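You operate a simulated robot arm through the tools that you are given. There is no shell and no other tool. Be economical: measure what you need, move in short steps, check, and stop when the job is done.

The job below is to be done with a simulated two-armed robot. You get a single attempt, and the scene is never put back.

## Task
Take the scrubbing brush and put it on the middle of the couch. Put the yellow block on the top of the band table away on the top of the ball bench. Fetch the green wiping pad from the top of the band table and set it on top of the yellow cone. Put the blue peg on top of the green loop band. Put the yellow weight plate from the top of the weights bench on the top of the aids bench and the blue weight plate on the rubber mat. Open the lever-side armrest. Do these in any order. Set down upright: yellow block.

Only the result counts: the job must be done as asked and must still hold three seconds after the hand-in. Knocking over, shifting, dropping, spilling or breaking anything else fails it.

## Robot
Two 7-joint arms with fingered hands on one trunk, on a base that drives. Base frame: it is fixed to the floor where the robot stands at the start and does not move with it; the origin is under the middle of the robot, x ahead of it, y to its left, z up; the surface under the hand at the start is at about z = 0.9. Units: m, degrees, N and s.
The left shoulder is at the start at [0.04, 0.146, 1.204], the right one opposite. With the tool pointing down near the work surface each hand reaches from about 0.3 to 0.72 m from the robot's upright axis, wherever it stands, measured 20 degrees to its own side. Places, roughly: blue peg (3x3x8 cm) [-7.4, -1.6, 0.8]; green loop band [-7.5, -1.5, 0.75]; lever-side armrest [-4.6, 0.6, 0.7]; middle of the couch [-1.2, 0.5, 0.7]; rubber mat [-7.5, -1.5, 0.8]; scrubbing brush (6x11x8 cm) [0.6, 0, 0.9]; top of the aids bench [-4.7, -4.2, 0.9]; top of the ball bench [-7.5, -1.3, 0.8]; weight plate [-7.5, -2.5, 0.75]; wiping pad [0.5, -2, 0.75]; yellow block (5x5x5 cm) [0.5, -1.4, 0.8]; yellow cone (9x9x12 cm) [0.5, -2, 0.8]. Payload 4 kg a hand.
The tool frame of a hand sits at the grasp point between the pads (the TCP): z along the fingers, y along the line on which they close. The tips reach 0.026 m beyond it. Largest opening 0.148 m; the body of the gripper starts 0.073 m behind the TCP. The gripper is a hand of 3 fingers: y runs from the thumb to the fingers, the wrist lies at [0, 0, -0.224] in the tool frame.
Orientation is told as [roll, pitch, yaw] about the base's x, y, z axes, in that order, counted from this pose: with the fingers straight down and closing along the base's y, the tool's x points along the base's -x, its y along +y and its z along -z.

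## Interface
- The arms move only by the tool apply_moves. It takes "left_series", "right_series" or both (then of equal length, played together; a hand with none holds still); each is a list of rows, each an object of numbers (a shift or turn left out is 0): "dx", "dy", "dz": the shift along the tool's x, y, z in cm; "wx", "wy", "wz": the turn, a rotation vector about the tool's x, y, z in degrees. In form: [{"dx": .., "dy": .., "dz": .., "wx": .., "wy": .., "wz": ..}, ...]. A call has 1 to 10 rows; each row is the pose to reach, as a shift and turn from the pose commanded when the call began, along the tool's axes at that moment. Each row takes 0.2 s and may step no farther than 0.05 m and 8.6 degrees from the row before; otherwise, the whole call is refused. A pose out of reach is approached as far as the arm can. The call stops where the force on the tool passes 40 N (or 10 N more than at its start, if that is more) or the arm is blocked; 0.2 s more then pass. In this call time passes only in rows, and 0.2 s behind the last. It gives the time, the measured TCP pose, the force on the tool (base axes), the opening and the grip force at its end, in the units of the frame above (readings bear some noise), with the torque about the TCP (base axes, N m) and any sound that the robot's microphone picked up, and new pictures: "show" is both (left out), scene, wrist or none (wrist: the cameras of the hands that moved).
- Cameras (640 x 400 px; columns grow to the right, rows downward): "scene" is now at [0.0126, 0.0778, 1.4112]; the picture's right is [1.00, -0.07, -0.00], its down [-0.05, -0.72, -0.69] and it looks along [0.05, 0.69, -0.72] (base axes); focal length 214 px, centre (320, 200). "left" rides on the left gripper at [-0.068, -0.039, -0.09] in its tool frame; the picture's right is [0.50, -0.87, 0.00], its down [0.66, 0.38, -0.65] and it looks along [0.57, 0.33, 0.76] (tool axes); focal length 222 px, centre (320, 200). "right" rides on the right gripper at [0.068, -0.039, -0.09] in its tool frame; the picture's right is [0.50, 0.87, 0.00], its down [-0.66, 0.38, -0.65] and it looks along [-0.57, 0.33, 0.76] (tool axes); focal length 222 px, centre (320, 200). There is no depth. A picture from a camera that has moved, and an enlarged one, comes with that camera's place and axes in the base frame and with its lens. The place of the scene camera against the robot may be out by one fixed shift of up to 0.018 m in any direction.
- slide_trunk(by): slides the trunk up (or, below 0, down) by that many m; the arms and the scene camera ride with it, the base frame stays. It gives what a move gives, with no picture.
- steer(legs): drives the robot by 1 to 6 legs, each [ahead, left, turn to the left] in m, m and degrees, along the robot's own axes; the way and the turn of a leg run together, so that a leg with both is an arc; at most 1.5 m and 180 degrees a leg. The arms and the cameras ride along, it lands a little off, and it stops where it bumps. It gives what a move gives, and a new picture of the scene camera.
- finger_targets(finger1, finger2, thumb_bend, hand): sets how far each is bent, from 0 (flat) to 1 (curled in); at 0.3 the hand is open as for a grip, at 0.7 the pads meet at the TCP. One left out holds its place. A second passes; each finger stops where it meets its share of the squeeze, and holds until it gets a number again. It is the only way to open and close the hand. It gives what a move gives, with no picture; readings hold the bend of each and the force on the fingers (four entries, about 0 where the hand has none), thumb and palm.
- aim_head(pan, tilt): turns the head with the scene camera to pan (to the left, within 86 degrees either way) and tilt (down, from -29 to 69), counted from straight ahead of the robot. It gives what a move gives, and a new picture of the scene camera.
- zoom(camera, box): a new picture of the part [left, top, right, bottom] of that camera's present view, enlarged. It takes no simulated time.
- hand_in(): hands the job in; it is judged then, once.

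Work in short steps. Places have to be worked out from the pictures, the camera data and where the tool is seen: move nearer, look again, correct. Check each grasp and each placing, and mend what went wrong. You have 196 turns and 260 pictures in all, those below and enlarged ones among them. Open the grippers and draw the arms clear of the work before you hand the job in, unless the task says otherwise; then end with one line.

The tools are called after "Request:" by a JSON object that holds its "method" and its "body". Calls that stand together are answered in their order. apply_moves: Moves the arms, as the interface text tells. Its arguments: {"type":"object","properties":{"left_series":{"type":"array"},"right_series":{"type":"array"},"show":{"type":"string","enum":["both","scene","wrist","none"]}},"required":[]} The other tools are called the same way: slide_trunk (by) slides the trunk up or down; finger_targets (finger1, finger2, thumb_bend, hand) moves the fingers one by one; steer (legs) drives the base; aim_head (pan, tilt) turns the head that bears the scene camera; zoom (camera, box) takes an enlarged picture of a part of a camera's view; hand_in () hands the job in.

At the start:

```text
t: 0.0
left_position: [0.3034, 0.4494, 1.1563]
left_ee_rot: [0.0, 0.0, 0.0]
left_contact_force: [0.1, -0.2, -0.6]
left_torque: [0.02, -0.01, 0.03]
left_gripper_width: 0.148
left_gripper_force: 0.0
left_shape: jaw
left_bend: [0.3, 0.3, 0.3]
left_finger forces: [0.1, 0.1, 0.0, 0.1, 0.0, 0.0]
right_position: [0.4458, 0.0702, 1.1148]
right_ee_rot: [0.1, 0.0, 0.0]
right_contact_force: [0.2, -0.3, 0.0]
right_torque: [-0.01, -0.03, -0.03]
right_gripper_width: 0.1478
right_gripper_force: 0.1
right_shape: jaw
right_bend: [0.3, 0.3, 0.3]
right_finger forces: [0.1, 0.1, 0.1, 0.0, 0.1, 0.0]
trunk travel left (down, up): [-0.375, 0.131]
robot x, y, heading: [0.0034, 0.0024, 0.1]
head pan, tilt: [85.9, 46.1]
```

scene: 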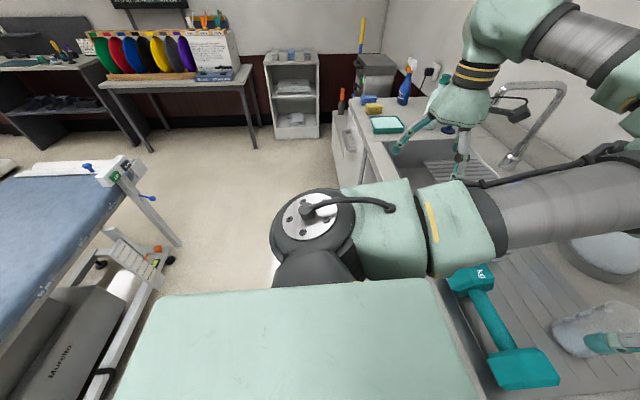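
right: 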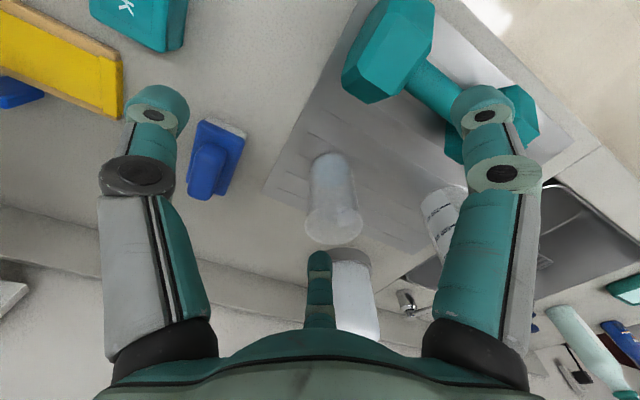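
left: 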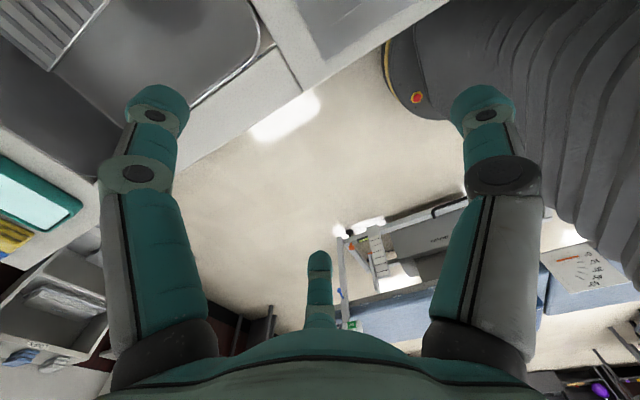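

The head looks left; I turn it to the work surface ahead to find the scrubbing brush.

Request:
{"method": "aim_head", "body": {"pan": 0, "tilt": 45}}

```text
t: 1.6
left_position: [0.3034, 0.4491, 1.1567]
left_ee_rot: [0.0, 0.1, 0.0]
left_contact_force: [0.8, 0.0, 0.4]
left_torque: [-0.05, -0.01, 0.04]
left_gripper_width: 0.1481
left_gripper_force: 0.0
left_shape: jaw
left_bend: [0.3, 0.3, 0.3]
left_finger forces: [0.0, 0.0, 0.0, 0.1, 0.1, 0.0]
right_position: [0.4459, 0.0696, 1.1151]
right_ee_rot: [0.2, 0.1, -0.1]
right_contact_force: [0.2, -0.3, -0.2]
right_torque: [0.02, 0.02, 0.0]
right_gripper_width: 0.1478
right_gripper_force: 0.0
right_shape: jaw
right_bend: [0.3, 0.3, 0.3]
right_finger forces: [0.1, 0.0, 0.0, 0.1, 0.0, 0.0]
trunk travel left (down, up): [-0.375, 0.131]
robot x, y, heading: [0.0006, 0.0007, 0.0]
head pan, tilt: [0.0, 45.0]
camera scene: at [0.0882, -0.0023, 1.4127], right [0.0, -1.0, 0.0], down [-0.71, 0.0, -0.71], along [0.71, 0.0, -0.71], focal length 214 px, centre (320, 200)
```

scene: 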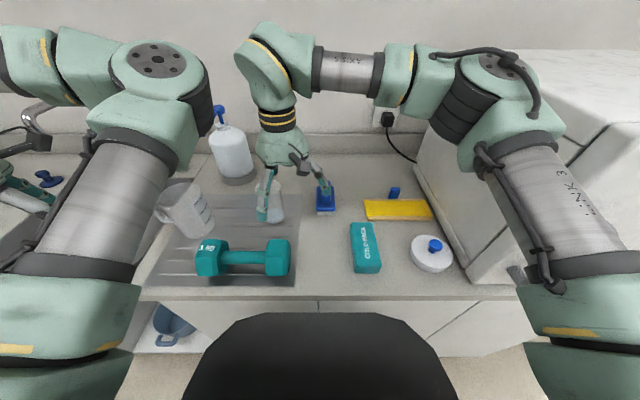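

The blue object near (326,197) looks like the scrubbing brush. I zoom to see its shape.

Request:
{"method": "zoom", "body": {"camera": "scene", "box": [250, 140, 410, 240]}}

Request:
{"method": "zoom", "body": {"camera": "right", "box": [120, 80, 320, 240]}}

```text
4.00 times, centred on (330, 190) of scene
camera zoom: at [0.0882, -0.0023, 1.4127], right [0.0, -1.0, 0.0], down [-0.71, 0.0, -0.71], along [0.71, 0.0, -0.71], focal length 858 px, centre (280, 240)
```

zoom: 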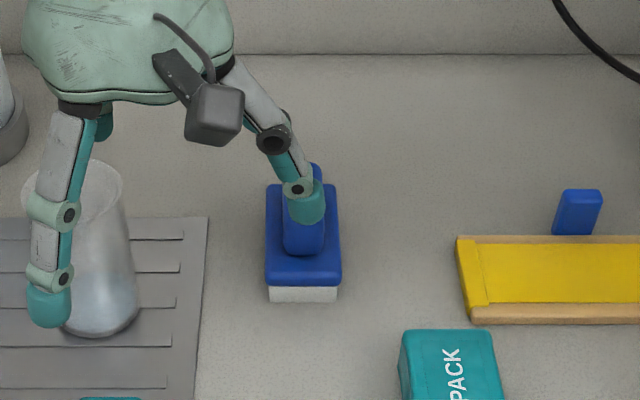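

```text
2.50 times, centred on (220, 160) of right
camera zoom: at [0.3787, 0.0313, 1.2059], right [-0.5, 0.87, 0.0], down [0.66, 0.38, 0.65], along [0.57, 0.33, -0.76], focal length 555 px, centre (570, 300)
```

zoom: 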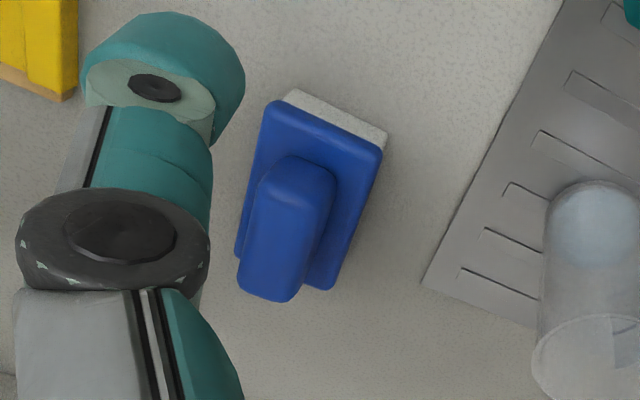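

The brush (handle up, long along x) is near [0.586, -0.014], base width 6 cm along y. I move above it at a safe height first and check.

Request:
{"method": "apply_moves", "body": {"right_series": [{"dx": -3.5, "dy": -2.1}, {"dx": -7, "dy": -4.2}, {"dx": -10.5, "dy": -6.3}, {"dx": -14, "dy": -8.4}, {"dx": -14, "dy": -8.4, "dz": 4}], "show": "both"}}

```text
t: 2.8
left_position: [0.3032, 0.4491, 1.1566]
left_ee_rot: [0.0, 0.1, 0.0]
left_contact_force: [0.0, -0.7, 0.4]
left_torque: [-0.01, -0.01, -0.04]
left_gripper_width: 0.1477
left_gripper_force: 0.1
left_shape: jaw
left_bend: [0.3, 0.3, 0.3]
left_finger forces: [0.0, 0.0, 0.0, 0.0, 0.0, 0.0]
right_position: [0.5878, -0.0139, 1.075]
right_ee_rot: [0.1, 0.0, -0.1]
right_contact_force: [-1.2, -0.3, -0.4]
right_torque: [0.06, 0.01, 0.01]
right_gripper_width: 0.1482
right_gripper_force: 0.1
right_shape: jaw
right_bend: [0.3, 0.3, 0.3]
right_finger forces: [0.0, 0.0, 0.0, 0.0, 0.0, 0.0]
trunk travel left (down, up): [-0.375, 0.131]
robot x, y, heading: [0.0025, 0.0014, 0.0]
head pan, tilt: [0.0, 45.0]
camera scene: at [0.0894, -0.0026, 1.4126], right [0.0, -1.0, 0.0], down [-0.71, 0.0, -0.71], along [0.71, 0.0, -0.71], focal length 214 px, centre (320, 200)
camera right: at [0.5211, -0.0527, 1.1653], right [-0.5, 0.87, 0.0], down [0.66, 0.38, 0.65], along [0.56, 0.33, -0.76], focal length 222 px, centre (320, 200)
```

scene: 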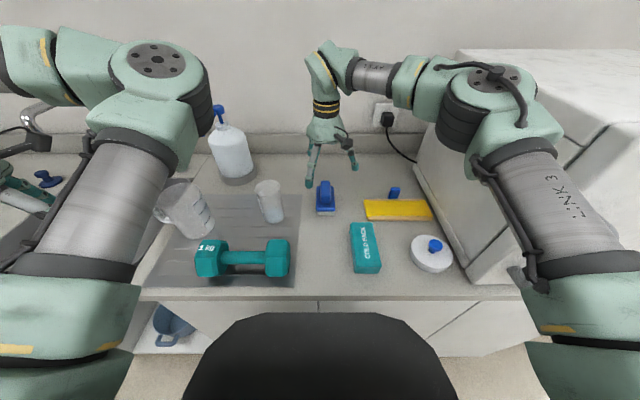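
right: 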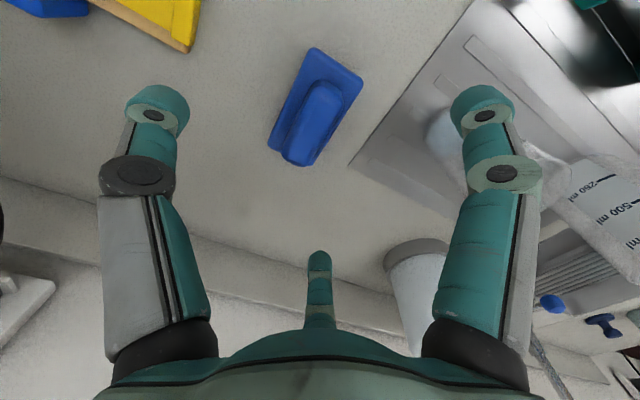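

The hand is a symmetric three-digit one (thumb at -y, two fingers at ±30° on +y side). I zoom on the brush handle to centre precisely.

Request:
{"method": "zoom", "body": {"camera": "right", "box": [240, 30, 400, 180]}}

```text
2.67 times, centred on (320, 105) of right
camera zoom: at [0.5211, -0.0527, 1.1653], right [-0.5, 0.87, 0.0], down [0.66, 0.38, 0.65], along [0.56, 0.33, -0.76], focal length 592 px, centre (320, 453)
```

zoom: 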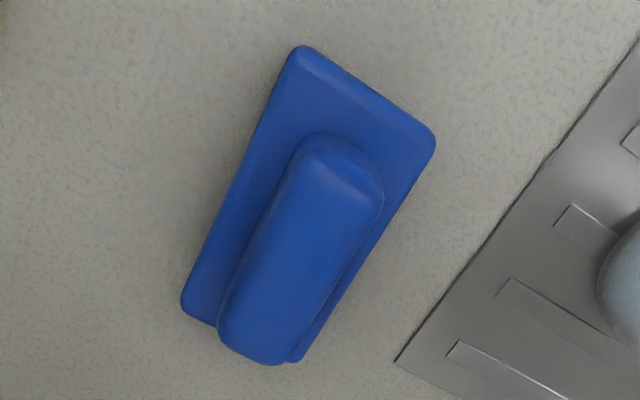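

Handle centre comes out at about [0.588, -0.019]. I descend to TCP z≈0.972, with the pads straddling the handle.

Request:
{"method": "apply_moves", "body": {"right_series": [{"dy": -0.5, "dz": 4}, {"dy": -0.5, "dz": 8}, {"dy": -0.5, "dz": 10.3}], "show": "wrist"}}

Request:
{"method": "finger_targets", "body": {"hand": "right", "finger1": 0.7, "finger2": 0.7, "thumb_bend": 0.7}}

Request:
{"method": "zoom", "body": {"camera": "right", "box": [0, 0, 640, 400]}}

```text
t: 3.6
left_position: [0.3029, 0.4491, 1.155]
left_ee_rot: [0.0, 0.0, 0.1]
left_contact_force: [0.4, -0.9, -0.6]
left_torque: [0.01, 0.02, 0.01]
left_gripper_width: 0.1479
left_gripper_force: 0.0
left_shape: jaw
left_bend: [0.3, 0.3, 0.3]
left_finger forces: [0.0, 0.0, 0.0, 0.0, 0.0, 0.0]
right_position: [0.5866, -0.0202, 0.9724]
right_ee_rot: [0.1, 0.0, -0.1]
right_contact_force: [0.1, -0.3, 0.2]
right_torque: [-0.02, -0.03, -0.02]
right_gripper_width: 0.1481
right_gripper_force: 0.0
right_shape: jaw
right_bend: [0.3, 0.3, 0.3]
right_finger forces: [0.0, 0.0, 0.0, 0.0, 0.1, 0.0]
trunk travel left (down, up): [-0.375, 0.131]
robot x, y, heading: [0.0033, 0.004, -0.1]
head pan, tilt: [0.0, 45.0]
camera right: at [0.5184, -0.0583, 1.0634], right [-0.5, 0.87, 0.0], down [0.66, 0.38, 0.65], along [0.57, 0.33, -0.76], focal length 222 px, centre (320, 200)
```

right: 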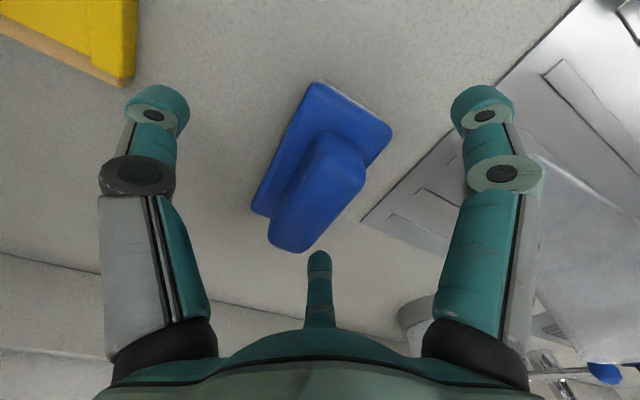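

```text
t: 4.6
left_position: [0.3033, 0.4496, 1.1558]
left_ee_rot: [0.0, 0.0, 0.1]
left_contact_force: [-0.1, 0.1, -0.1]
left_torque: [-0.01, -0.03, 0.01]
left_gripper_width: 0.1479
left_gripper_force: 0.0
left_shape: jaw
left_bend: [0.3, 0.3, 0.3]
left_finger forces: [0.0, 0.0, 0.1, 0.0, 0.0, 0.0]
right_position: [0.5858, -0.0202, 0.9727]
right_ee_rot: [0.1, 0.1, -0.1]
right_contact_force: [0.0, 0.4, -1.3]
right_torque: [-0.03, 0.02, 0.01]
right_gripper_width: 0.026
right_gripper_force: 12.7
right_shape: fingers
right_bend: [0.61, 0.6, 0.63]
right_finger forces: [7.0, 7.7, 0.0, 0.1, 10.6, 0.0]
trunk travel left (down, up): [-0.375, 0.131]
robot x, y, heading: [-0.0003, 0.001, -0.2]
head pan, tilt: [0.0, 45.0]
```

```text
1.00 times, centred on (320, 200) of right (not enlarged: the box is as wide or as high as the picture)
camera zoom: at [0.5187, -0.0584, 1.0638], right [-0.5, 0.87, 0.0], down [0.66, 0.38, 0.65], along [0.57, 0.33, -0.76], focal length 222 px, centre (320, 200)
```

zoom: 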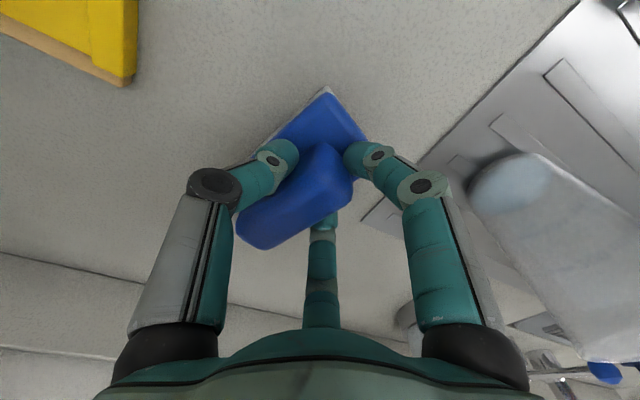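

All three digits hold the handle (brush yawed a bit, fine). I lift it.

Request:
{"method": "apply_moves", "body": {"right_series": [{"dz": -4}, {"dz": -8}, {"dz": -12}, {"dz": -16}], "show": "wrist"}}

Request:
{"method": "aim_head", "body": {"pan": 86, "tilt": 15}}

Request:
{"method": "aim_head", "body": {"pan": -86, "tilt": 15}}

```text
t: 5.6
left_position: [0.3024, 0.4488, 1.156]
left_ee_rot: [0.0, 0.1, 0.0]
left_contact_force: [-0.7, 0.9, -0.5]
left_torque: [-0.01, 0.0, 0.0]
left_gripper_width: 0.148
left_gripper_force: 0.0
left_shape: jaw
left_bend: [0.3, 0.3, 0.3]
left_finger forces: [0.0, 0.1, 0.0, 0.1, 0.0, 0.1]
right_position: [0.5854, -0.0181, 1.1323]
right_ee_rot: [0.0, 0.1, 0.0]
right_contact_force: [-0.2, 0.4, -0.4]
right_torque: [0.02, 0.03, -0.03]
right_gripper_width: 0.0263
right_gripper_force: 12.6
right_shape: fingers
right_bend: [0.61, 0.6, 0.63]
right_finger forces: [6.9, 7.5, 0.0, 0.1, 10.5, 0.0]
trunk travel left (down, up): [-0.375, 0.131]
robot x, y, heading: [-0.0024, -0.001, 0.0]
head pan, tilt: [0.0, 45.0]
camera right: at [0.5186, -0.057, 1.2228], right [-0.5, 0.87, 0.0], down [0.66, 0.38, 0.65], along [0.57, 0.33, -0.76], focal length 222 px, centre (320, 200)
```

right: 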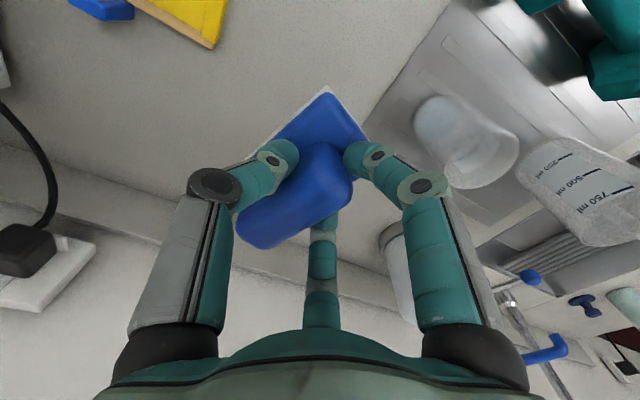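

```text
t: 7.2
left_position: [0.3024, 0.4489, 1.1571]
left_ee_rot: [0.0, -0.1, 0.1]
left_contact_force: [0.8, -0.3, 0.5]
left_torque: [0.01, 0.02, -0.01]
left_gripper_width: 0.148
left_gripper_force: 0.1
left_shape: jaw
left_bend: [0.3, 0.3, 0.3]
left_finger forces: [0.1, 0.1, 0.0, 0.0, 0.1, 0.0]
right_position: [0.5877, -0.019, 1.1302]
right_ee_rot: [0.1, 0.0, -0.1]
right_contact_force: [0.8, 0.7, -0.9]
right_torque: [0.05, -0.01, 0.02]
right_gripper_width: 0.0263
right_gripper_force: 12.6
right_shape: fingers
right_bend: [0.61, 0.6, 0.63]
right_finger forces: [6.9, 7.6, 0.0, 0.0, 10.5, 0.0]
trunk travel left (down, up): [-0.375, 0.131]
robot x, y, heading: [-0.0005, 0.0007, -0.3]
head pan, tilt: [85.9, 15.0]
camera scene: at [0.0138, 0.0908, 1.4595], right [1.0, -0.07, 0.0], down [-0.02, -0.26, -0.97], along [0.07, 0.96, -0.26], focal length 214 px, centre (320, 200)
```

scene: 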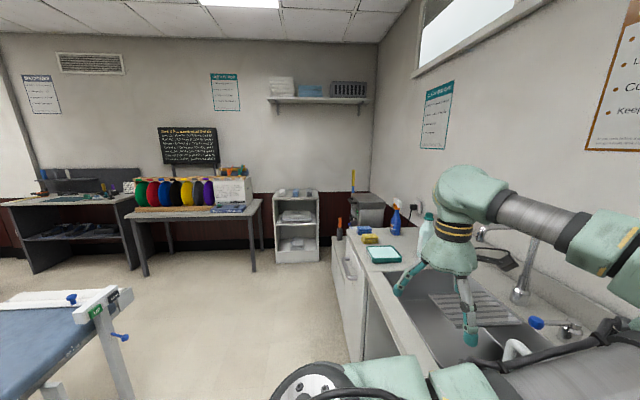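

```text
t: 9.8
left_position: [0.3027, 0.4487, 1.1567]
left_ee_rot: [0.0, 0.0, 0.0]
left_contact_force: [0.1, -0.2, 0.0]
left_torque: [-0.01, 0.0, 0.0]
left_gripper_width: 0.1479
left_gripper_force: 0.1
left_shape: jaw
left_bend: [0.3, 0.3, 0.3]
left_finger forces: [0.0, 0.0, 0.0, 0.1, 0.0, 0.0]
right_position: [0.5875, -0.0197, 1.1304]
right_ee_rot: [0.1, 0.0, -0.1]
right_contact_force: [-1.0, 0.1, -1.9]
right_torque: [0.03, 0.01, -0.02]
right_gripper_width: 0.0262
right_gripper_force: 12.3
right_shape: fingers
right_bend: [0.61, 0.6, 0.63]
right_finger forces: [6.9, 7.7, 0.1, 0.0, 10.5, 0.1]
trunk travel left (down, up): [-0.375, 0.131]
robot x, y, heading: [0.0001, -0.0039, -0.0]
head pan, tilt: [-85.9, 15.0]
camera scene: at [0.0137, -0.0956, 1.4596], right [-1.0, -0.07, 0.0], down [-0.02, 0.26, -0.97], along [0.07, -0.96, -0.26], focal length 214 px, centre (320, 200)
```

scene: 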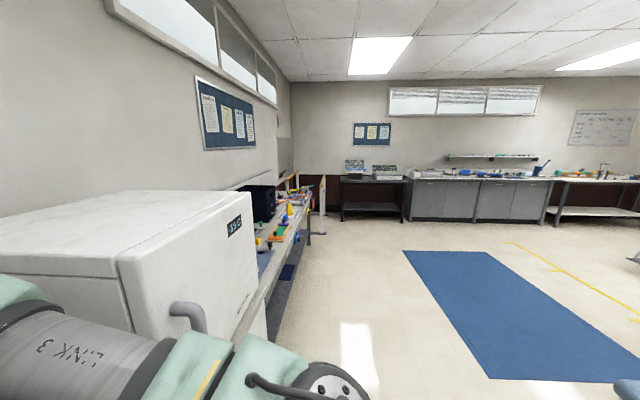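

Brush is held. I retract the arm, then back away and turn toward the couch behind, looking as I go.

Request:
{"method": "apply_moves", "body": {"right_series": [{"dx": 4, "dy": -2.5, "dz": -1}, {"dx": 8, "dy": -5, "dz": -2}, {"dx": 12, "dy": -8, "dz": -2}, {"dx": 16, "dy": -11, "dz": -2}, {"dx": 20, "dy": -14, "dz": -2}, {"dx": 24, "dy": -17, "dz": -2}], "show": "none"}}

Request:
{"method": "aim_head", "body": {"pan": 0, "tilt": 35}}

Request:
{"method": "steer", "body": {"legs": [[-0.25, 0, 0], [0, 0, 90]]}}

```text
t: 11.2
left_position: [0.3025, 0.4482, 1.157]
left_ee_rot: [0.1, -0.1, 0.0]
left_contact_force: [-1.0, -0.2, 0.4]
left_torque: [-0.01, -0.01, 0.01]
left_gripper_width: 0.1481
left_gripper_force: 0.1
left_shape: jaw
left_bend: [0.3, 0.3, 0.3]
left_finger forces: [0.0, 0.0, 0.1, 0.0, 0.1, 0.1]
right_position: [0.3466, -0.1878, 1.1524]
right_ee_rot: [0.2, -0.1, -0.1]
right_contact_force: [-1.3, -1.1, -0.4]
right_torque: [0.03, 0.01, 0.0]
right_gripper_width: 0.0258
right_gripper_force: 11.9
right_shape: fingers
right_bend: [0.62, 0.6, 0.63]
right_finger forces: [6.8, 7.7, 0.1, 0.0, 10.5, 0.0]
trunk travel left (down, up): [-0.375, 0.131]
robot x, y, heading: [0.0047, -0.0009, 0.0]
head pan, tilt: [-85.9, 15.0]
```

```text
t: 12.8
left_position: [0.303, 0.449, 1.1576]
left_ee_rot: [0.0, 0.0, 0.1]
left_contact_force: [0.6, -0.2, 0.6]
left_torque: [0.0, 0.01, 0.0]
left_gripper_width: 0.1482
left_gripper_force: 0.0
left_shape: jaw
left_bend: [0.3, 0.3, 0.3]
left_finger forces: [0.0, 0.1, 0.0, 0.1, 0.0, 0.0]
right_position: [0.348, -0.1866, 1.1519]
right_ee_rot: [0.1, 0.1, -0.2]
right_contact_force: [0.5, -1.4, -0.5]
right_torque: [-0.02, 0.01, -0.01]
right_gripper_width: 0.0257
right_gripper_force: 12.2
right_shape: fingers
right_bend: [0.62, 0.6, 0.63]
right_finger forces: [6.6, 7.7, 0.0, 0.1, 10.4, 0.0]
trunk travel left (down, up): [-0.375, 0.131]
robot x, y, heading: [-0.0035, 0.0022, 0.2]
head pan, tilt: [0.0, 35.0]
camera scene: at [0.095, -0.0027, 1.4276], right [0.0, -1.0, 0.0], down [-0.57, 0.0, -0.82], along [0.82, 0.0, -0.57], focal length 214 px, centre (320, 200)
```

scene: 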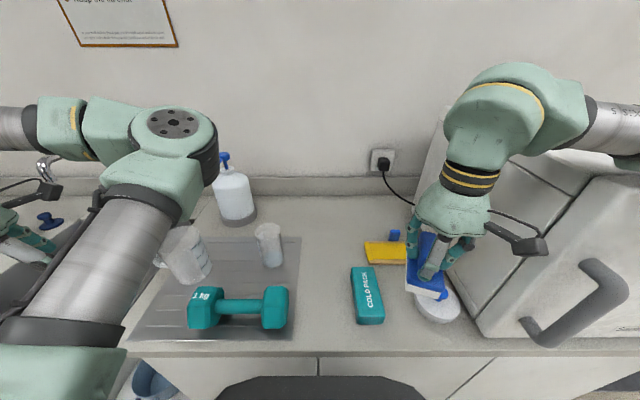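

```text
t: 18.5
left_position: [-0.7017, 0.2965, 1.157]
left_ee_rot: [0.0, 0.0, 90.8]
left_contact_force: [0.8, 0.9, -0.6]
left_torque: [0.03, 0.0, 0.04]
left_gripper_width: 0.1477
left_gripper_force: 0.0
left_shape: jaw
left_bend: [0.3, 0.3, 0.3]
left_finger forces: [0.1, 0.1, 0.0, 0.1, 0.0, 0.1]
right_position: [-0.0672, 0.3505, 1.1524]
right_ee_rot: [0.0, 0.0, 90.7]
right_contact_force: [-0.1, 0.1, -0.4]
right_torque: [-0.05, -0.02, 0.0]
right_gripper_width: 0.0251
right_gripper_force: 12.5
right_shape: fingers
right_bend: [0.62, 0.6, 0.63]
right_finger forces: [6.5, 7.6, 0.1, 0.0, 10.4, 0.0]
trunk travel left (down, up): [-0.375, 0.131]
robot x, y, heading: [-0.2486, -0.0008, 90.6]
head pan, tilt: [0.0, 35.0]
camera scene: at [-0.2639, 0.106, 1.4276], right [1.0, 0.01, 0.0], down [0.01, -0.57, -0.82], along [-0.01, 0.82, -0.57], focal length 214 px, centre (320, 200)
```

scene: 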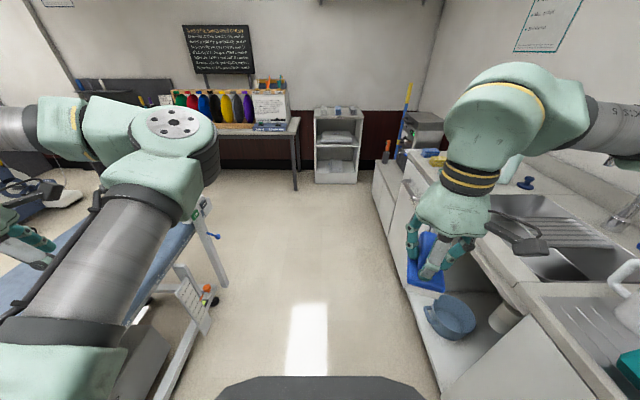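

Nothing touched. I turn another 90° to face the couch.

Request:
{"method": "steer", "body": {"legs": [[0, 0, 89]]}}

```text
t: 22.7
left_position: [-0.5454, -0.4529, 1.1566]
left_ee_rot: [-0.1, 0.1, -179.2]
left_contact_force: [0.1, -1.0, -0.4]
left_torque: [0.01, -0.01, 0.0]
left_gripper_width: 0.1478
left_gripper_force: 0.1
left_shape: jaw
left_bend: [0.3, 0.3, 0.3]
left_finger forces: [0.0, 0.1, 0.0, 0.0, 0.0, 0.1]
right_position: [-0.6, 0.1824, 1.1512]
right_ee_rot: [0.1, 0.0, -179.3]
right_contact_force: [0.1, 1.1, -0.9]
right_torque: [-0.03, 0.0, -0.02]
right_gripper_width: 0.025
right_gripper_force: 12.6
right_shape: fingers
right_bend: [0.62, 0.6, 0.63]
right_finger forces: [6.3, 7.5, 0.0, 0.0, 10.5, 0.0]
trunk travel left (down, up): [-0.375, 0.131]
robot x, y, heading: [-0.2498, 0.0019, -179.4]
head pan, tilt: [0.0, 35.0]
camera scene: at [-0.371, -0.0039, 1.4276], right [-0.01, 1.0, 0.0], down [0.57, 0.01, -0.82], along [-0.82, -0.01, -0.57], focal length 214 px, centre (320, 200)
```

scene: 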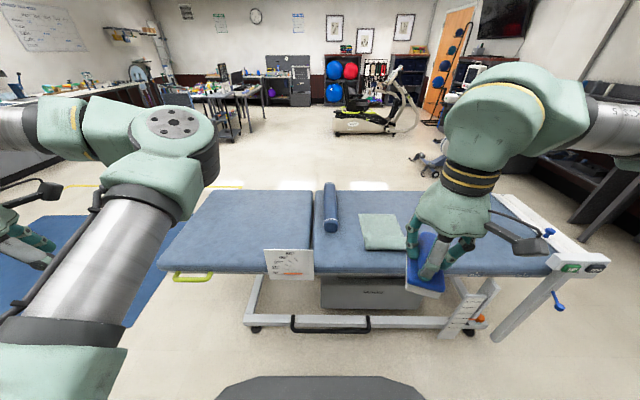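

The couch has sections, a roll and a towel; the arm hides part. I pan right and zoom to see what the "middle" around y=0.5 looks like.

Request:
{"method": "aim_head", "body": {"pan": -45, "tilt": 35}}

Request:
{"method": "zoom", "body": {"camera": "right", "box": [0, 0, 640, 400]}}

```text
t: 23.8
left_position: [-0.5455, -0.4538, 1.157]
left_ee_rot: [0.0, 0.1, -179.2]
left_contact_force: [-0.9, -0.3, 0.5]
left_torque: [-0.01, 0.01, 0.01]
left_gripper_width: 0.1478
left_gripper_force: 0.0
left_shape: jaw
left_bend: [0.3, 0.3, 0.3]
left_finger forces: [0.0, 0.1, 0.0, 0.0, 0.0, 0.1]
right_position: [-0.5987, 0.1831, 1.1523]
right_ee_rot: [0.1, 0.1, -179.3]
right_contact_force: [-0.7, 0.0, 0.1]
right_torque: [-0.01, -0.02, 0.01]
right_gripper_width: 0.0253
right_gripper_force: 11.6
right_shape: fingers
right_bend: [0.62, 0.6, 0.63]
right_finger forces: [6.3, 7.6, 0.0, 0.1, 10.4, 0.0]
trunk travel left (down, up): [-0.375, 0.131]
robot x, y, heading: [-0.2475, -0.0014, -179.1]
head pan, tilt: [-45.0, 35.0]
camera scene: at [-0.3462, 0.0586, 1.4276], right [0.7, 0.72, 0.0], down [0.41, -0.4, -0.82], along [-0.59, 0.57, -0.57], focal length 214 px, centre (320, 200)
```

scene: 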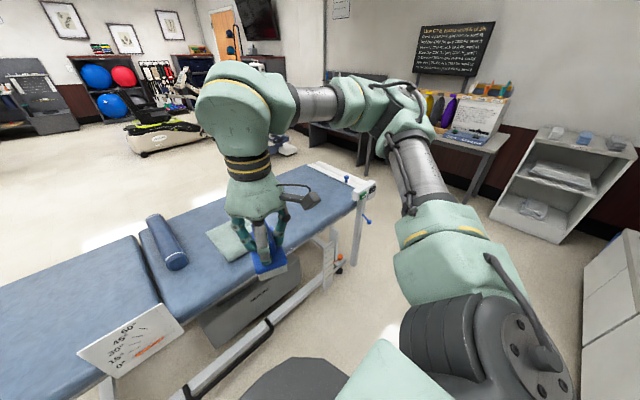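

```text
1.00 times, centred on (320, 200) of right (not enlarged: the box is as wide or as high as the picture)
camera zoom: at [-0.5329, 0.222, 1.2425], right [0.51, -0.86, 0.0], down [-0.65, -0.39, 0.65], along [-0.56, -0.34, -0.76], focal length 222 px, centre (320, 200)
```

zoom: 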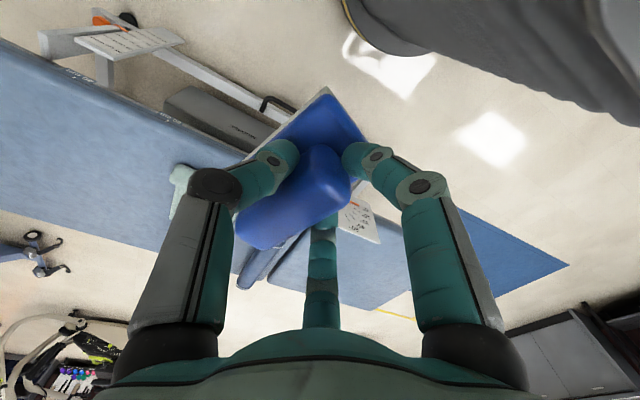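

Text labels appear on the couch edge; I zoom in to read them.

Request:
{"method": "zoom", "body": {"camera": "right", "box": [0, 20, 240, 170]}}

```text
2.67 times, centred on (120, 95) of right
camera zoom: at [-0.5329, 0.222, 1.2425], right [0.51, -0.86, 0.0], down [-0.65, -0.39, 0.65], along [-0.56, -0.34, -0.76], focal length 592 px, centre (853, 480)
```

zoom: 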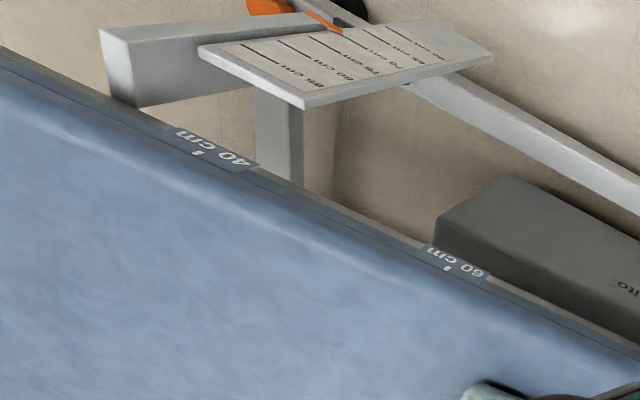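

The scale along the edge (40 cm, 60 cm) puts that section's middle at about [-1.21, 0.49]. I drive close with the right hand side on it.

Request:
{"method": "steer", "body": {"legs": [[0, -0.3, 0], [0.27, 0, 0]]}}

```text
t: 27.4
left_position: [-0.8247, -0.1472, 1.1569]
left_ee_rot: [0.0, -0.1, -179.9]
left_contact_force: [-0.5, 0.9, -0.2]
left_torque: [0.04, -0.01, -0.04]
left_gripper_width: 0.1479
left_gripper_force: 0.0
left_shape: jaw
left_bend: [0.3, 0.3, 0.3]
left_finger forces: [0.0, 0.0, 0.0, 0.0, 0.1, 0.1]
right_position: [-0.871, 0.4874, 1.1524]
right_ee_rot: [0.1, -0.1, -180.0]
right_contact_force: [0.6, 0.3, -1.1]
right_torque: [-0.02, 0.0, -0.01]
right_gripper_width: 0.0251
right_gripper_force: 11.8
right_shape: fingers
right_bend: [0.62, 0.6, 0.63]
right_finger forces: [6.2, 7.6, 0.0, 0.0, 10.4, 0.0]
trunk travel left (down, up): [-0.375, 0.131]
robot x, y, heading: [-0.5253, 0.3031, -179.7]
head pan, tilt: [-45.0, 35.0]
camera scene: at [-0.6185, 0.3612, 1.4277], right [0.71, 0.71, 0.0], down [0.41, -0.4, -0.82], along [-0.58, 0.58, -0.57], focal length 214 px, centre (320, 200)
```

scene: 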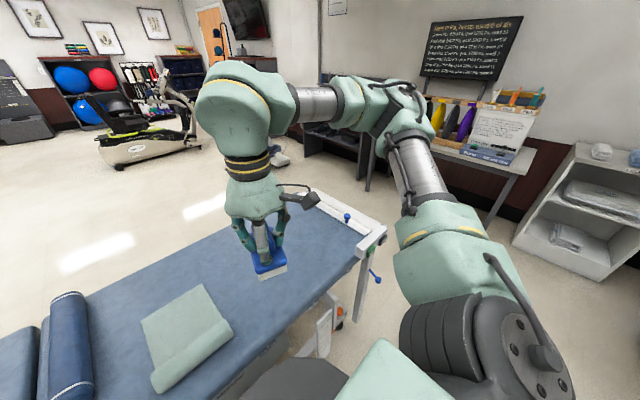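

I slide the trunk down 0.2 m, then reach forward over the couch middle.

Request:
{"method": "slide_trunk", "body": {"by": -0.2}}

Request:
{"method": "apply_moves", "body": {"right_series": [{"dx": -4.5}, {"dx": -9}, {"dx": -13.5}, {"dx": -18}, {"dx": -22.5}, {"dx": -27}, {"dx": -32}], "show": "both"}}

```text
t: 29.6
left_position: [-0.8253, -0.1479, 0.958]
left_ee_rot: [0.0, 0.0, -179.9]
left_contact_force: [0.2, -0.3, -0.2]
left_torque: [0.04, 0.03, 0.01]
left_gripper_width: 0.1478
left_gripper_force: 0.0
left_shape: jaw
left_bend: [0.3, 0.3, 0.3]
left_finger forces: [0.1, 0.0, 0.0, 0.0, 0.1, 0.1]
right_position: [-0.8722, 0.4872, 0.9534]
right_ee_rot: [0.2, 0.0, -180.0]
right_contact_force: [-0.3, -0.1, -1.3]
right_torque: [0.0, -0.02, 0.03]
right_gripper_width: 0.025
right_gripper_force: 11.9
right_shape: fingers
right_bend: [0.62, 0.6, 0.63]
right_finger forces: [6.4, 7.6, 0.0, 0.0, 10.3, 0.0]
trunk travel left (down, up): [-0.175, 0.331]
robot x, y, heading: [-0.5229, 0.3015, -179.9]
head pan, tilt: [-45.0, 35.0]
```

```text
t: 31.2
left_position: [-0.8278, -0.1524, 0.9547]
left_ee_rot: [-0.4, 0.2, -179.9]
left_contact_force: [-0.7, -0.9, -0.7]
left_torque: [0.04, -0.07, 0.0]
left_gripper_width: 0.1479
left_gripper_force: 0.0
left_shape: jaw
left_bend: [0.3, 0.3, 0.3]
left_finger forces: [0.0, 0.0, 0.1, 0.1, 0.1, 0.1]
right_position: [-1.1862, 0.4776, 0.9537]
right_ee_rot: [-0.7, 0.5, -179.5]
right_contact_force: [-1.3, 5.2, 2.5]
right_torque: [-0.36, -0.08, 0.01]
right_gripper_width: 0.0244
right_gripper_force: 13.2
right_shape: fingers
right_bend: [0.62, 0.6, 0.63]
right_finger forces: [6.2, 7.9, 0.1, 0.0, 11.2, 0.0]
right hand out of reach, approached as far as the arm can: row 7
trunk travel left (down, up): [-0.175, 0.331]
robot x, y, heading: [-0.5223, 0.2978, -180.0]
head pan, tilt: [-45.0, 35.0]
camera scene: at [-0.6226, 0.3542, 1.2288], right [0.71, 0.71, 0.01], down [0.41, -0.4, -0.82], along [-0.58, 0.58, -0.57], focal length 214 px, centre (320, 200)
camera right: at [-1.1193, 0.516, 1.0456], right [0.51, -0.86, -0.01], down [-0.66, -0.39, 0.64], along [-0.56, -0.32, -0.77], focal length 222 px, centre (320, 200)
```

scene: 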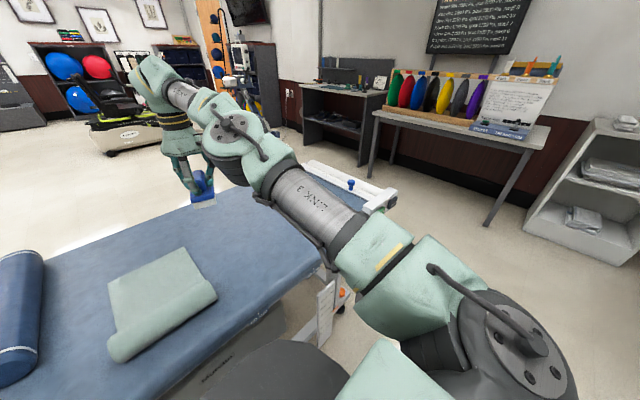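
right: 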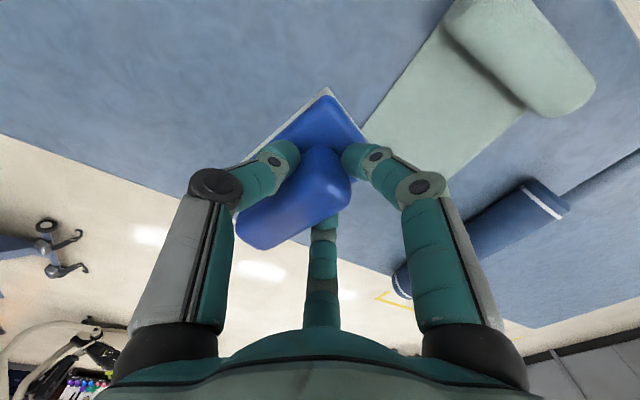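

At the limit of reach at this height; lower is nearer. I ease back 1.5 cm and descend most of the way.

Request:
{"method": "apply_moves", "body": {"right_series": [{"dx": 1.5}, {"dx": 1.5, "dz": 4}, {"dx": 1.5, "dz": 8}, {"dx": 1.5, "dz": 12}, {"dx": 1.5, "dz": 14}], "show": "wrist"}}

```text
t: 32.4
left_position: [-0.8249, -0.1475, 0.9581]
left_ee_rot: [0.0, 0.0, -179.9]
left_contact_force: [0.0, 0.1, -0.6]
left_torque: [-0.01, -0.03, 0.0]
left_gripper_width: 0.1479
left_gripper_force: 0.2
left_shape: jaw
left_bend: [0.3, 0.3, 0.3]
left_finger forces: [0.0, 0.0, 0.1, 0.0, 0.0, 0.1]
right_position: [-1.169, 0.4821, 0.8146]
right_ee_rot: [0.0, 0.1, 180.0]
right_contact_force: [-0.7, 0.4, -1.2]
right_torque: [0.01, 0.02, 0.0]
right_gripper_width: 0.0244
right_gripper_force: 12.5
right_shape: fingers
right_bend: [0.62, 0.6, 0.63]
right_finger forces: [6.2, 8.0, 0.0, 0.0, 10.6, 0.1]
trunk travel left (down, up): [-0.175, 0.331]
robot x, y, heading: [-0.5275, 0.3033, -179.7]
head pan, tilt: [-45.0, 35.0]
camera right: at [-1.1014, 0.5205, 0.9053], right [0.5, -0.87, 0.0], down [-0.66, -0.38, 0.65], along [-0.56, -0.33, -0.76], focal length 222 px, centre (320, 200)
```

right: 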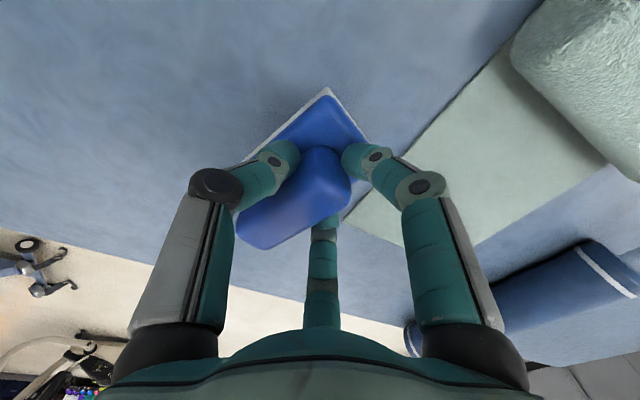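

The towel edge is at y≈0.39; I shift 1.5 cm away from it and 2.5 cm further in, then descend slowly.

Request:
{"method": "apply_moves", "body": {"right_series": [{"dx": -2.5, "dy": -1.5, "dz": 1}, {"dx": -2.5, "dy": -1.5, "dz": 2}, {"dx": -2.5, "dy": -1.5, "dz": 2.5}, {"dx": -2.5, "dy": -1.5, "dz": 3}], "show": "none"}}

```text
t: 33.4
left_position: [-0.8261, -0.1477, 0.9586]
left_ee_rot: [0.0, 0.0, -180.0]
left_contact_force: [0.2, 0.9, -0.3]
left_torque: [-0.02, -0.01, -0.01]
left_gripper_width: 0.1479
left_gripper_force: 0.2
left_shape: jaw
left_bend: [0.3, 0.3, 0.3]
left_finger forces: [0.0, 0.0, 0.0, 0.0, 0.1, 0.0]
right_position: [-1.1941, 0.4967, 0.7846]
right_ee_rot: [0.1, 0.1, -180.0]
right_contact_force: [-0.5, -0.7, -0.5]
right_torque: [-0.01, -0.05, 0.01]
right_gripper_width: 0.0242
right_gripper_force: 12.3
right_shape: fingers
right_bend: [0.62, 0.6, 0.63]
right_finger forces: [6.2, 8.0, 0.1, 0.0, 10.6, 0.0]
trunk travel left (down, up): [-0.175, 0.331]
robot x, y, heading: [-0.5225, 0.3004, -179.9]
head pan, tilt: [-45.0, 35.0]
```

No contact yet at 0.785; I continue down in small rows.

Request:
{"method": "apply_moves", "body": {"right_series": [{"dz": 0.4}, {"dz": 0.8}, {"dz": 1.1}], "show": "wrist"}}

```text
t: 34.2
left_position: [-0.8257, -0.1486, 0.9585]
left_ee_rot: [-0.1, 0.0, -179.9]
left_contact_force: [0.1, 0.9, -0.2]
left_torque: [-0.02, -0.01, -0.02]
left_gripper_width: 0.1478
left_gripper_force: 0.1
left_shape: jaw
left_bend: [0.3, 0.3, 0.3]
left_finger forces: [0.0, 0.1, 0.0, 0.0, 0.0, 0.0]
right_position: [-1.1937, 0.4955, 0.7752]
right_ee_rot: [0.1, 0.1, 180.0]
right_contact_force: [-0.6, -0.1, 1.0]
right_torque: [-0.04, -0.03, -0.01]
right_gripper_width: 0.0242
right_gripper_force: 12.4
right_shape: fingers
right_bend: [0.62, 0.6, 0.63]
right_finger forces: [6.2, 8.0, 0.0, 0.0, 10.6, 0.0]
trunk travel left (down, up): [-0.175, 0.331]
robot x, y, heading: [-0.5233, 0.301, -179.7]
head pan, tilt: [-45.0, 35.0]
camera right: at [-1.1266, 0.5351, 0.8656], right [0.5, -0.87, 0.0], down [-0.66, -0.38, 0.65], along [-0.56, -0.33, -0.76], focal length 222 px, centre (320, 200)
```

right: 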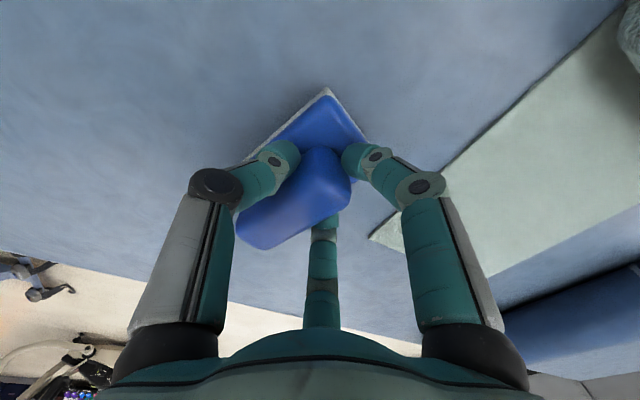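

Force barely changed; still a little lower.

Request:
{"method": "apply_moves", "body": {"right_series": [{"dz": 0.3}, {"dz": 0.5}], "show": "none"}}

```text
t: 34.8
left_position: [-0.8241, -0.1482, 0.9583]
left_ee_rot: [0.0, 0.0, -179.9]
left_contact_force: [0.3, 0.3, -0.1]
left_torque: [0.0, -0.01, 0.02]
left_gripper_width: 0.1476
left_gripper_force: 0.0
left_shape: jaw
left_bend: [0.3, 0.3, 0.3]
left_finger forces: [0.0, 0.0, 0.0, 0.0, 0.0, 0.0]
right_position: [-1.195, 0.4954, 0.7722]
right_ee_rot: [0.1, -0.1, 180.0]
right_contact_force: [0.2, 0.9, 8.5]
right_torque: [0.06, 0.05, 0.01]
right_gripper_width: 0.0242
right_gripper_force: 13.7
right_shape: fingers
right_bend: [0.62, 0.6, 0.63]
right_finger forces: [6.4, 8.4, 0.0, 0.0, 12.4, 0.0]
trunk travel left (down, up): [-0.175, 0.331]
robot x, y, heading: [-0.5238, 0.3045, -179.8]
head pan, tilt: [-45.0, 35.0]
```

Contact (8.5 N). I release the brush and check.

Request:
{"method": "finger_targets", "body": {"hand": "right", "finger1": 0.3, "finger2": 0.3, "thumb_bend": 0.3}}

Request:
{"method": "apply_moves", "body": {"right_series": [{"dz": -4}, {"dz": -8}, {"dz": -12}, {"dz": -16}], "show": "wrist"}}

```text
t: 35.8
left_position: [-0.8269, -0.1483, 0.9593]
left_ee_rot: [0.0, 0.1, -179.9]
left_contact_force: [0.3, 0.0, 0.0]
left_torque: [0.0, 0.0, 0.03]
left_gripper_width: 0.1479
left_gripper_force: 0.0
left_shape: jaw
left_bend: [0.3, 0.3, 0.3]
left_finger forces: [0.0, 0.0, 0.1, 0.0, 0.0, 0.0]
right_position: [-1.195, 0.4954, 0.7701]
right_ee_rot: [0.2, 0.2, -180.0]
right_contact_force: [0.2, -1.0, -0.5]
right_torque: [0.03, 0.02, 0.01]
right_gripper_width: 0.1265
right_gripper_force: 0.1
right_shape: fingers
right_bend: [0.3, 0.3, 0.3]
right_finger forces: [0.0, 0.1, 0.0, 0.0, 0.0, 0.1]
trunk travel left (down, up): [-0.175, 0.331]
robot x, y, heading: [-0.5245, 0.3014, -179.6]
head pan, tilt: [-45.0, 35.0]
```

```text
t: 36.8
left_position: [-0.8254, -0.1489, 0.9579]
left_ee_rot: [0.0, 0.1, -179.9]
left_contact_force: [0.1, -0.4, 1.0]
left_torque: [0.02, 0.0, -0.02]
left_gripper_width: 0.1481
left_gripper_force: 0.0
left_shape: jaw
left_bend: [0.3, 0.3, 0.3]
left_finger forces: [0.0, 0.0, 0.0, 0.0, 0.0, 0.0]
right_position: [-1.1906, 0.4948, 0.9293]
right_ee_rot: [0.2, 0.1, -180.1]
right_contact_force: [-0.3, -0.1, -0.7]
right_torque: [-0.01, 0.02, 0.02]
right_gripper_width: 0.1268
right_gripper_force: 0.0
right_shape: fingers
right_bend: [0.3, 0.3, 0.3]
right_finger forces: [0.0, 0.0, 0.1, 0.1, 0.1, 0.0]
trunk travel left (down, up): [-0.175, 0.331]
robot x, y, heading: [-0.52, 0.3043, -179.8]
head pan, tilt: [-45.0, 35.0]
camera right: at [-1.1233, 0.5341, 1.019], right [0.5, -0.87, 0.0], down [-0.66, -0.38, 0.65], along [-0.56, -0.33, -0.76], focal length 222 px, centre (320, 200)
```

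right: 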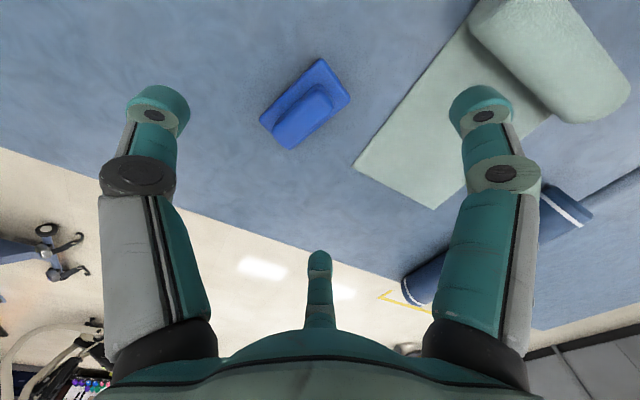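

Brush sits well on the couch. I retract the arm, raise the trunk, back off and head sideways toward the band table area.

Request:
{"method": "apply_moves", "body": {"right_series": [{"dx": 5, "dz": -1}, {"dx": 10, "dz": -2}, {"dx": 15, "dz": -2}, {"dx": 20, "dz": -2}, {"dx": 25, "dz": -2}, {"dx": 30, "dz": -2}, {"dx": 33, "dz": -2}], "show": "none"}}

Request:
{"method": "slide_trunk", "body": {"by": 0.2}}

Request:
{"method": "steer", "body": {"legs": [[-0.27, 0, 0], [0, 0.9, 0], [0, 0.8, 0]]}}

Request:
{"method": "aim_head", "body": {"pan": 86, "tilt": 35}}

```text
refused: row 1 steps farther than a row can; nothing moved
```

```text
t: 38.9
left_position: [-0.8267, -0.1481, 1.1574]
left_ee_rot: [0.0, -0.1, -179.9]
left_contact_force: [-0.2, -0.4, -0.4]
left_torque: [-0.03, -0.01, 0.01]
left_gripper_width: 0.1479
left_gripper_force: 0.0
left_shape: jaw
left_bend: [0.3, 0.3, 0.3]
left_finger forces: [0.1, 0.1, 0.1, 0.1, 0.0, 0.1]
right_position: [-1.1916, 0.4963, 1.126]
right_ee_rot: [0.1, 0.0, -180.0]
right_contact_force: [0.6, 0.5, 0.4]
right_torque: [0.0, -0.04, -0.02]
right_gripper_width: 0.1266
right_gripper_force: 0.0
right_shape: fingers
right_bend: [0.3, 0.3, 0.3]
right_finger forces: [0.0, 0.0, 0.0, 0.1, 0.1, 0.1]
trunk travel left (down, up): [-0.375, 0.131]
robot x, y, heading: [-0.5253, 0.3019, -180.0]
head pan, tilt: [-45.0, 35.0]
```

```text
t: 49.0
left_position: [-0.5801, -1.8264, 1.1562]
left_ee_rot: [-0.1, -0.1, 179.1]
left_contact_force: [-0.4, 0.1, 0.4]
left_torque: [-0.03, -0.07, -0.04]
left_gripper_width: 0.1483
left_gripper_force: 0.2
left_shape: jaw
left_bend: [0.3, 0.3, 0.3]
left_finger forces: [0.1, 0.1, 0.1, 0.0, 0.1, 0.0]
right_position: [-0.9343, -1.1754, 1.1252]
right_ee_rot: [0.1, 0.1, 178.9]
right_contact_force: [-0.4, -0.2, 0.3]
right_torque: [-0.01, 0.02, 0.02]
right_gripper_width: 0.1266
right_gripper_force: 0.1
right_shape: fingers
right_bend: [0.3, 0.3, 0.3]
right_finger forces: [0.1, 0.0, 0.0, 0.0, 0.0, 0.0]
trunk travel left (down, up): [-0.375, 0.131]
robot x, y, heading: [-0.2705, -1.3853, 178.9]
head pan, tilt: [-45.0, 35.0]
camera scene: at [-0.365, -1.322, 1.4275], right [0.72, 0.7, 0.0], down [0.4, -0.41, -0.82], along [-0.57, 0.59, -0.57], focal length 214 px, centre (320, 200)
```

scene: 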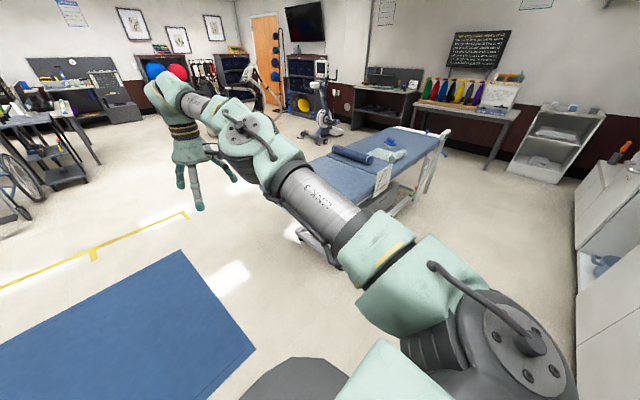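

```text
t: 51.1
left_position: [-0.5799, -1.8278, 1.1563]
left_ee_rot: [-0.1, 0.0, 179.0]
left_contact_force: [0.1, 0.6, -0.2]
left_torque: [-0.02, 0.03, 0.01]
left_gripper_width: 0.1479
left_gripper_force: 0.1
left_shape: jaw
left_bend: [0.3, 0.3, 0.3]
left_finger forces: [0.1, 0.0, 0.0, 0.0, 0.0, 0.0]
right_position: [-0.9333, -1.177, 1.1258]
right_ee_rot: [0.1, 0.0, 178.9]
right_contact_force: [0.1, 0.9, 0.9]
right_torque: [-0.02, 0.02, 0.0]
right_gripper_width: 0.1268
right_gripper_force: 0.0
right_shape: fingers
right_bend: [0.3, 0.3, 0.3]
right_finger forces: [0.0, 0.0, 0.0, 0.0, 0.0, 0.0]
trunk travel left (down, up): [-0.375, 0.131]
robot x, y, heading: [-0.2717, -1.3835, 179.0]
head pan, tilt: [85.9, 35.0]
camera scene: at [-0.3115, -1.4737, 1.4276], right [-1.0, 0.09, 0.0], down [0.05, 0.57, -0.82], along [-0.07, -0.82, -0.57], focal length 214 px, centre (320, 200)
```

scene: 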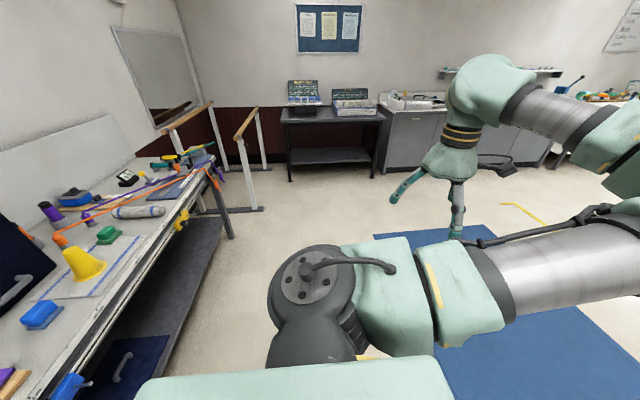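

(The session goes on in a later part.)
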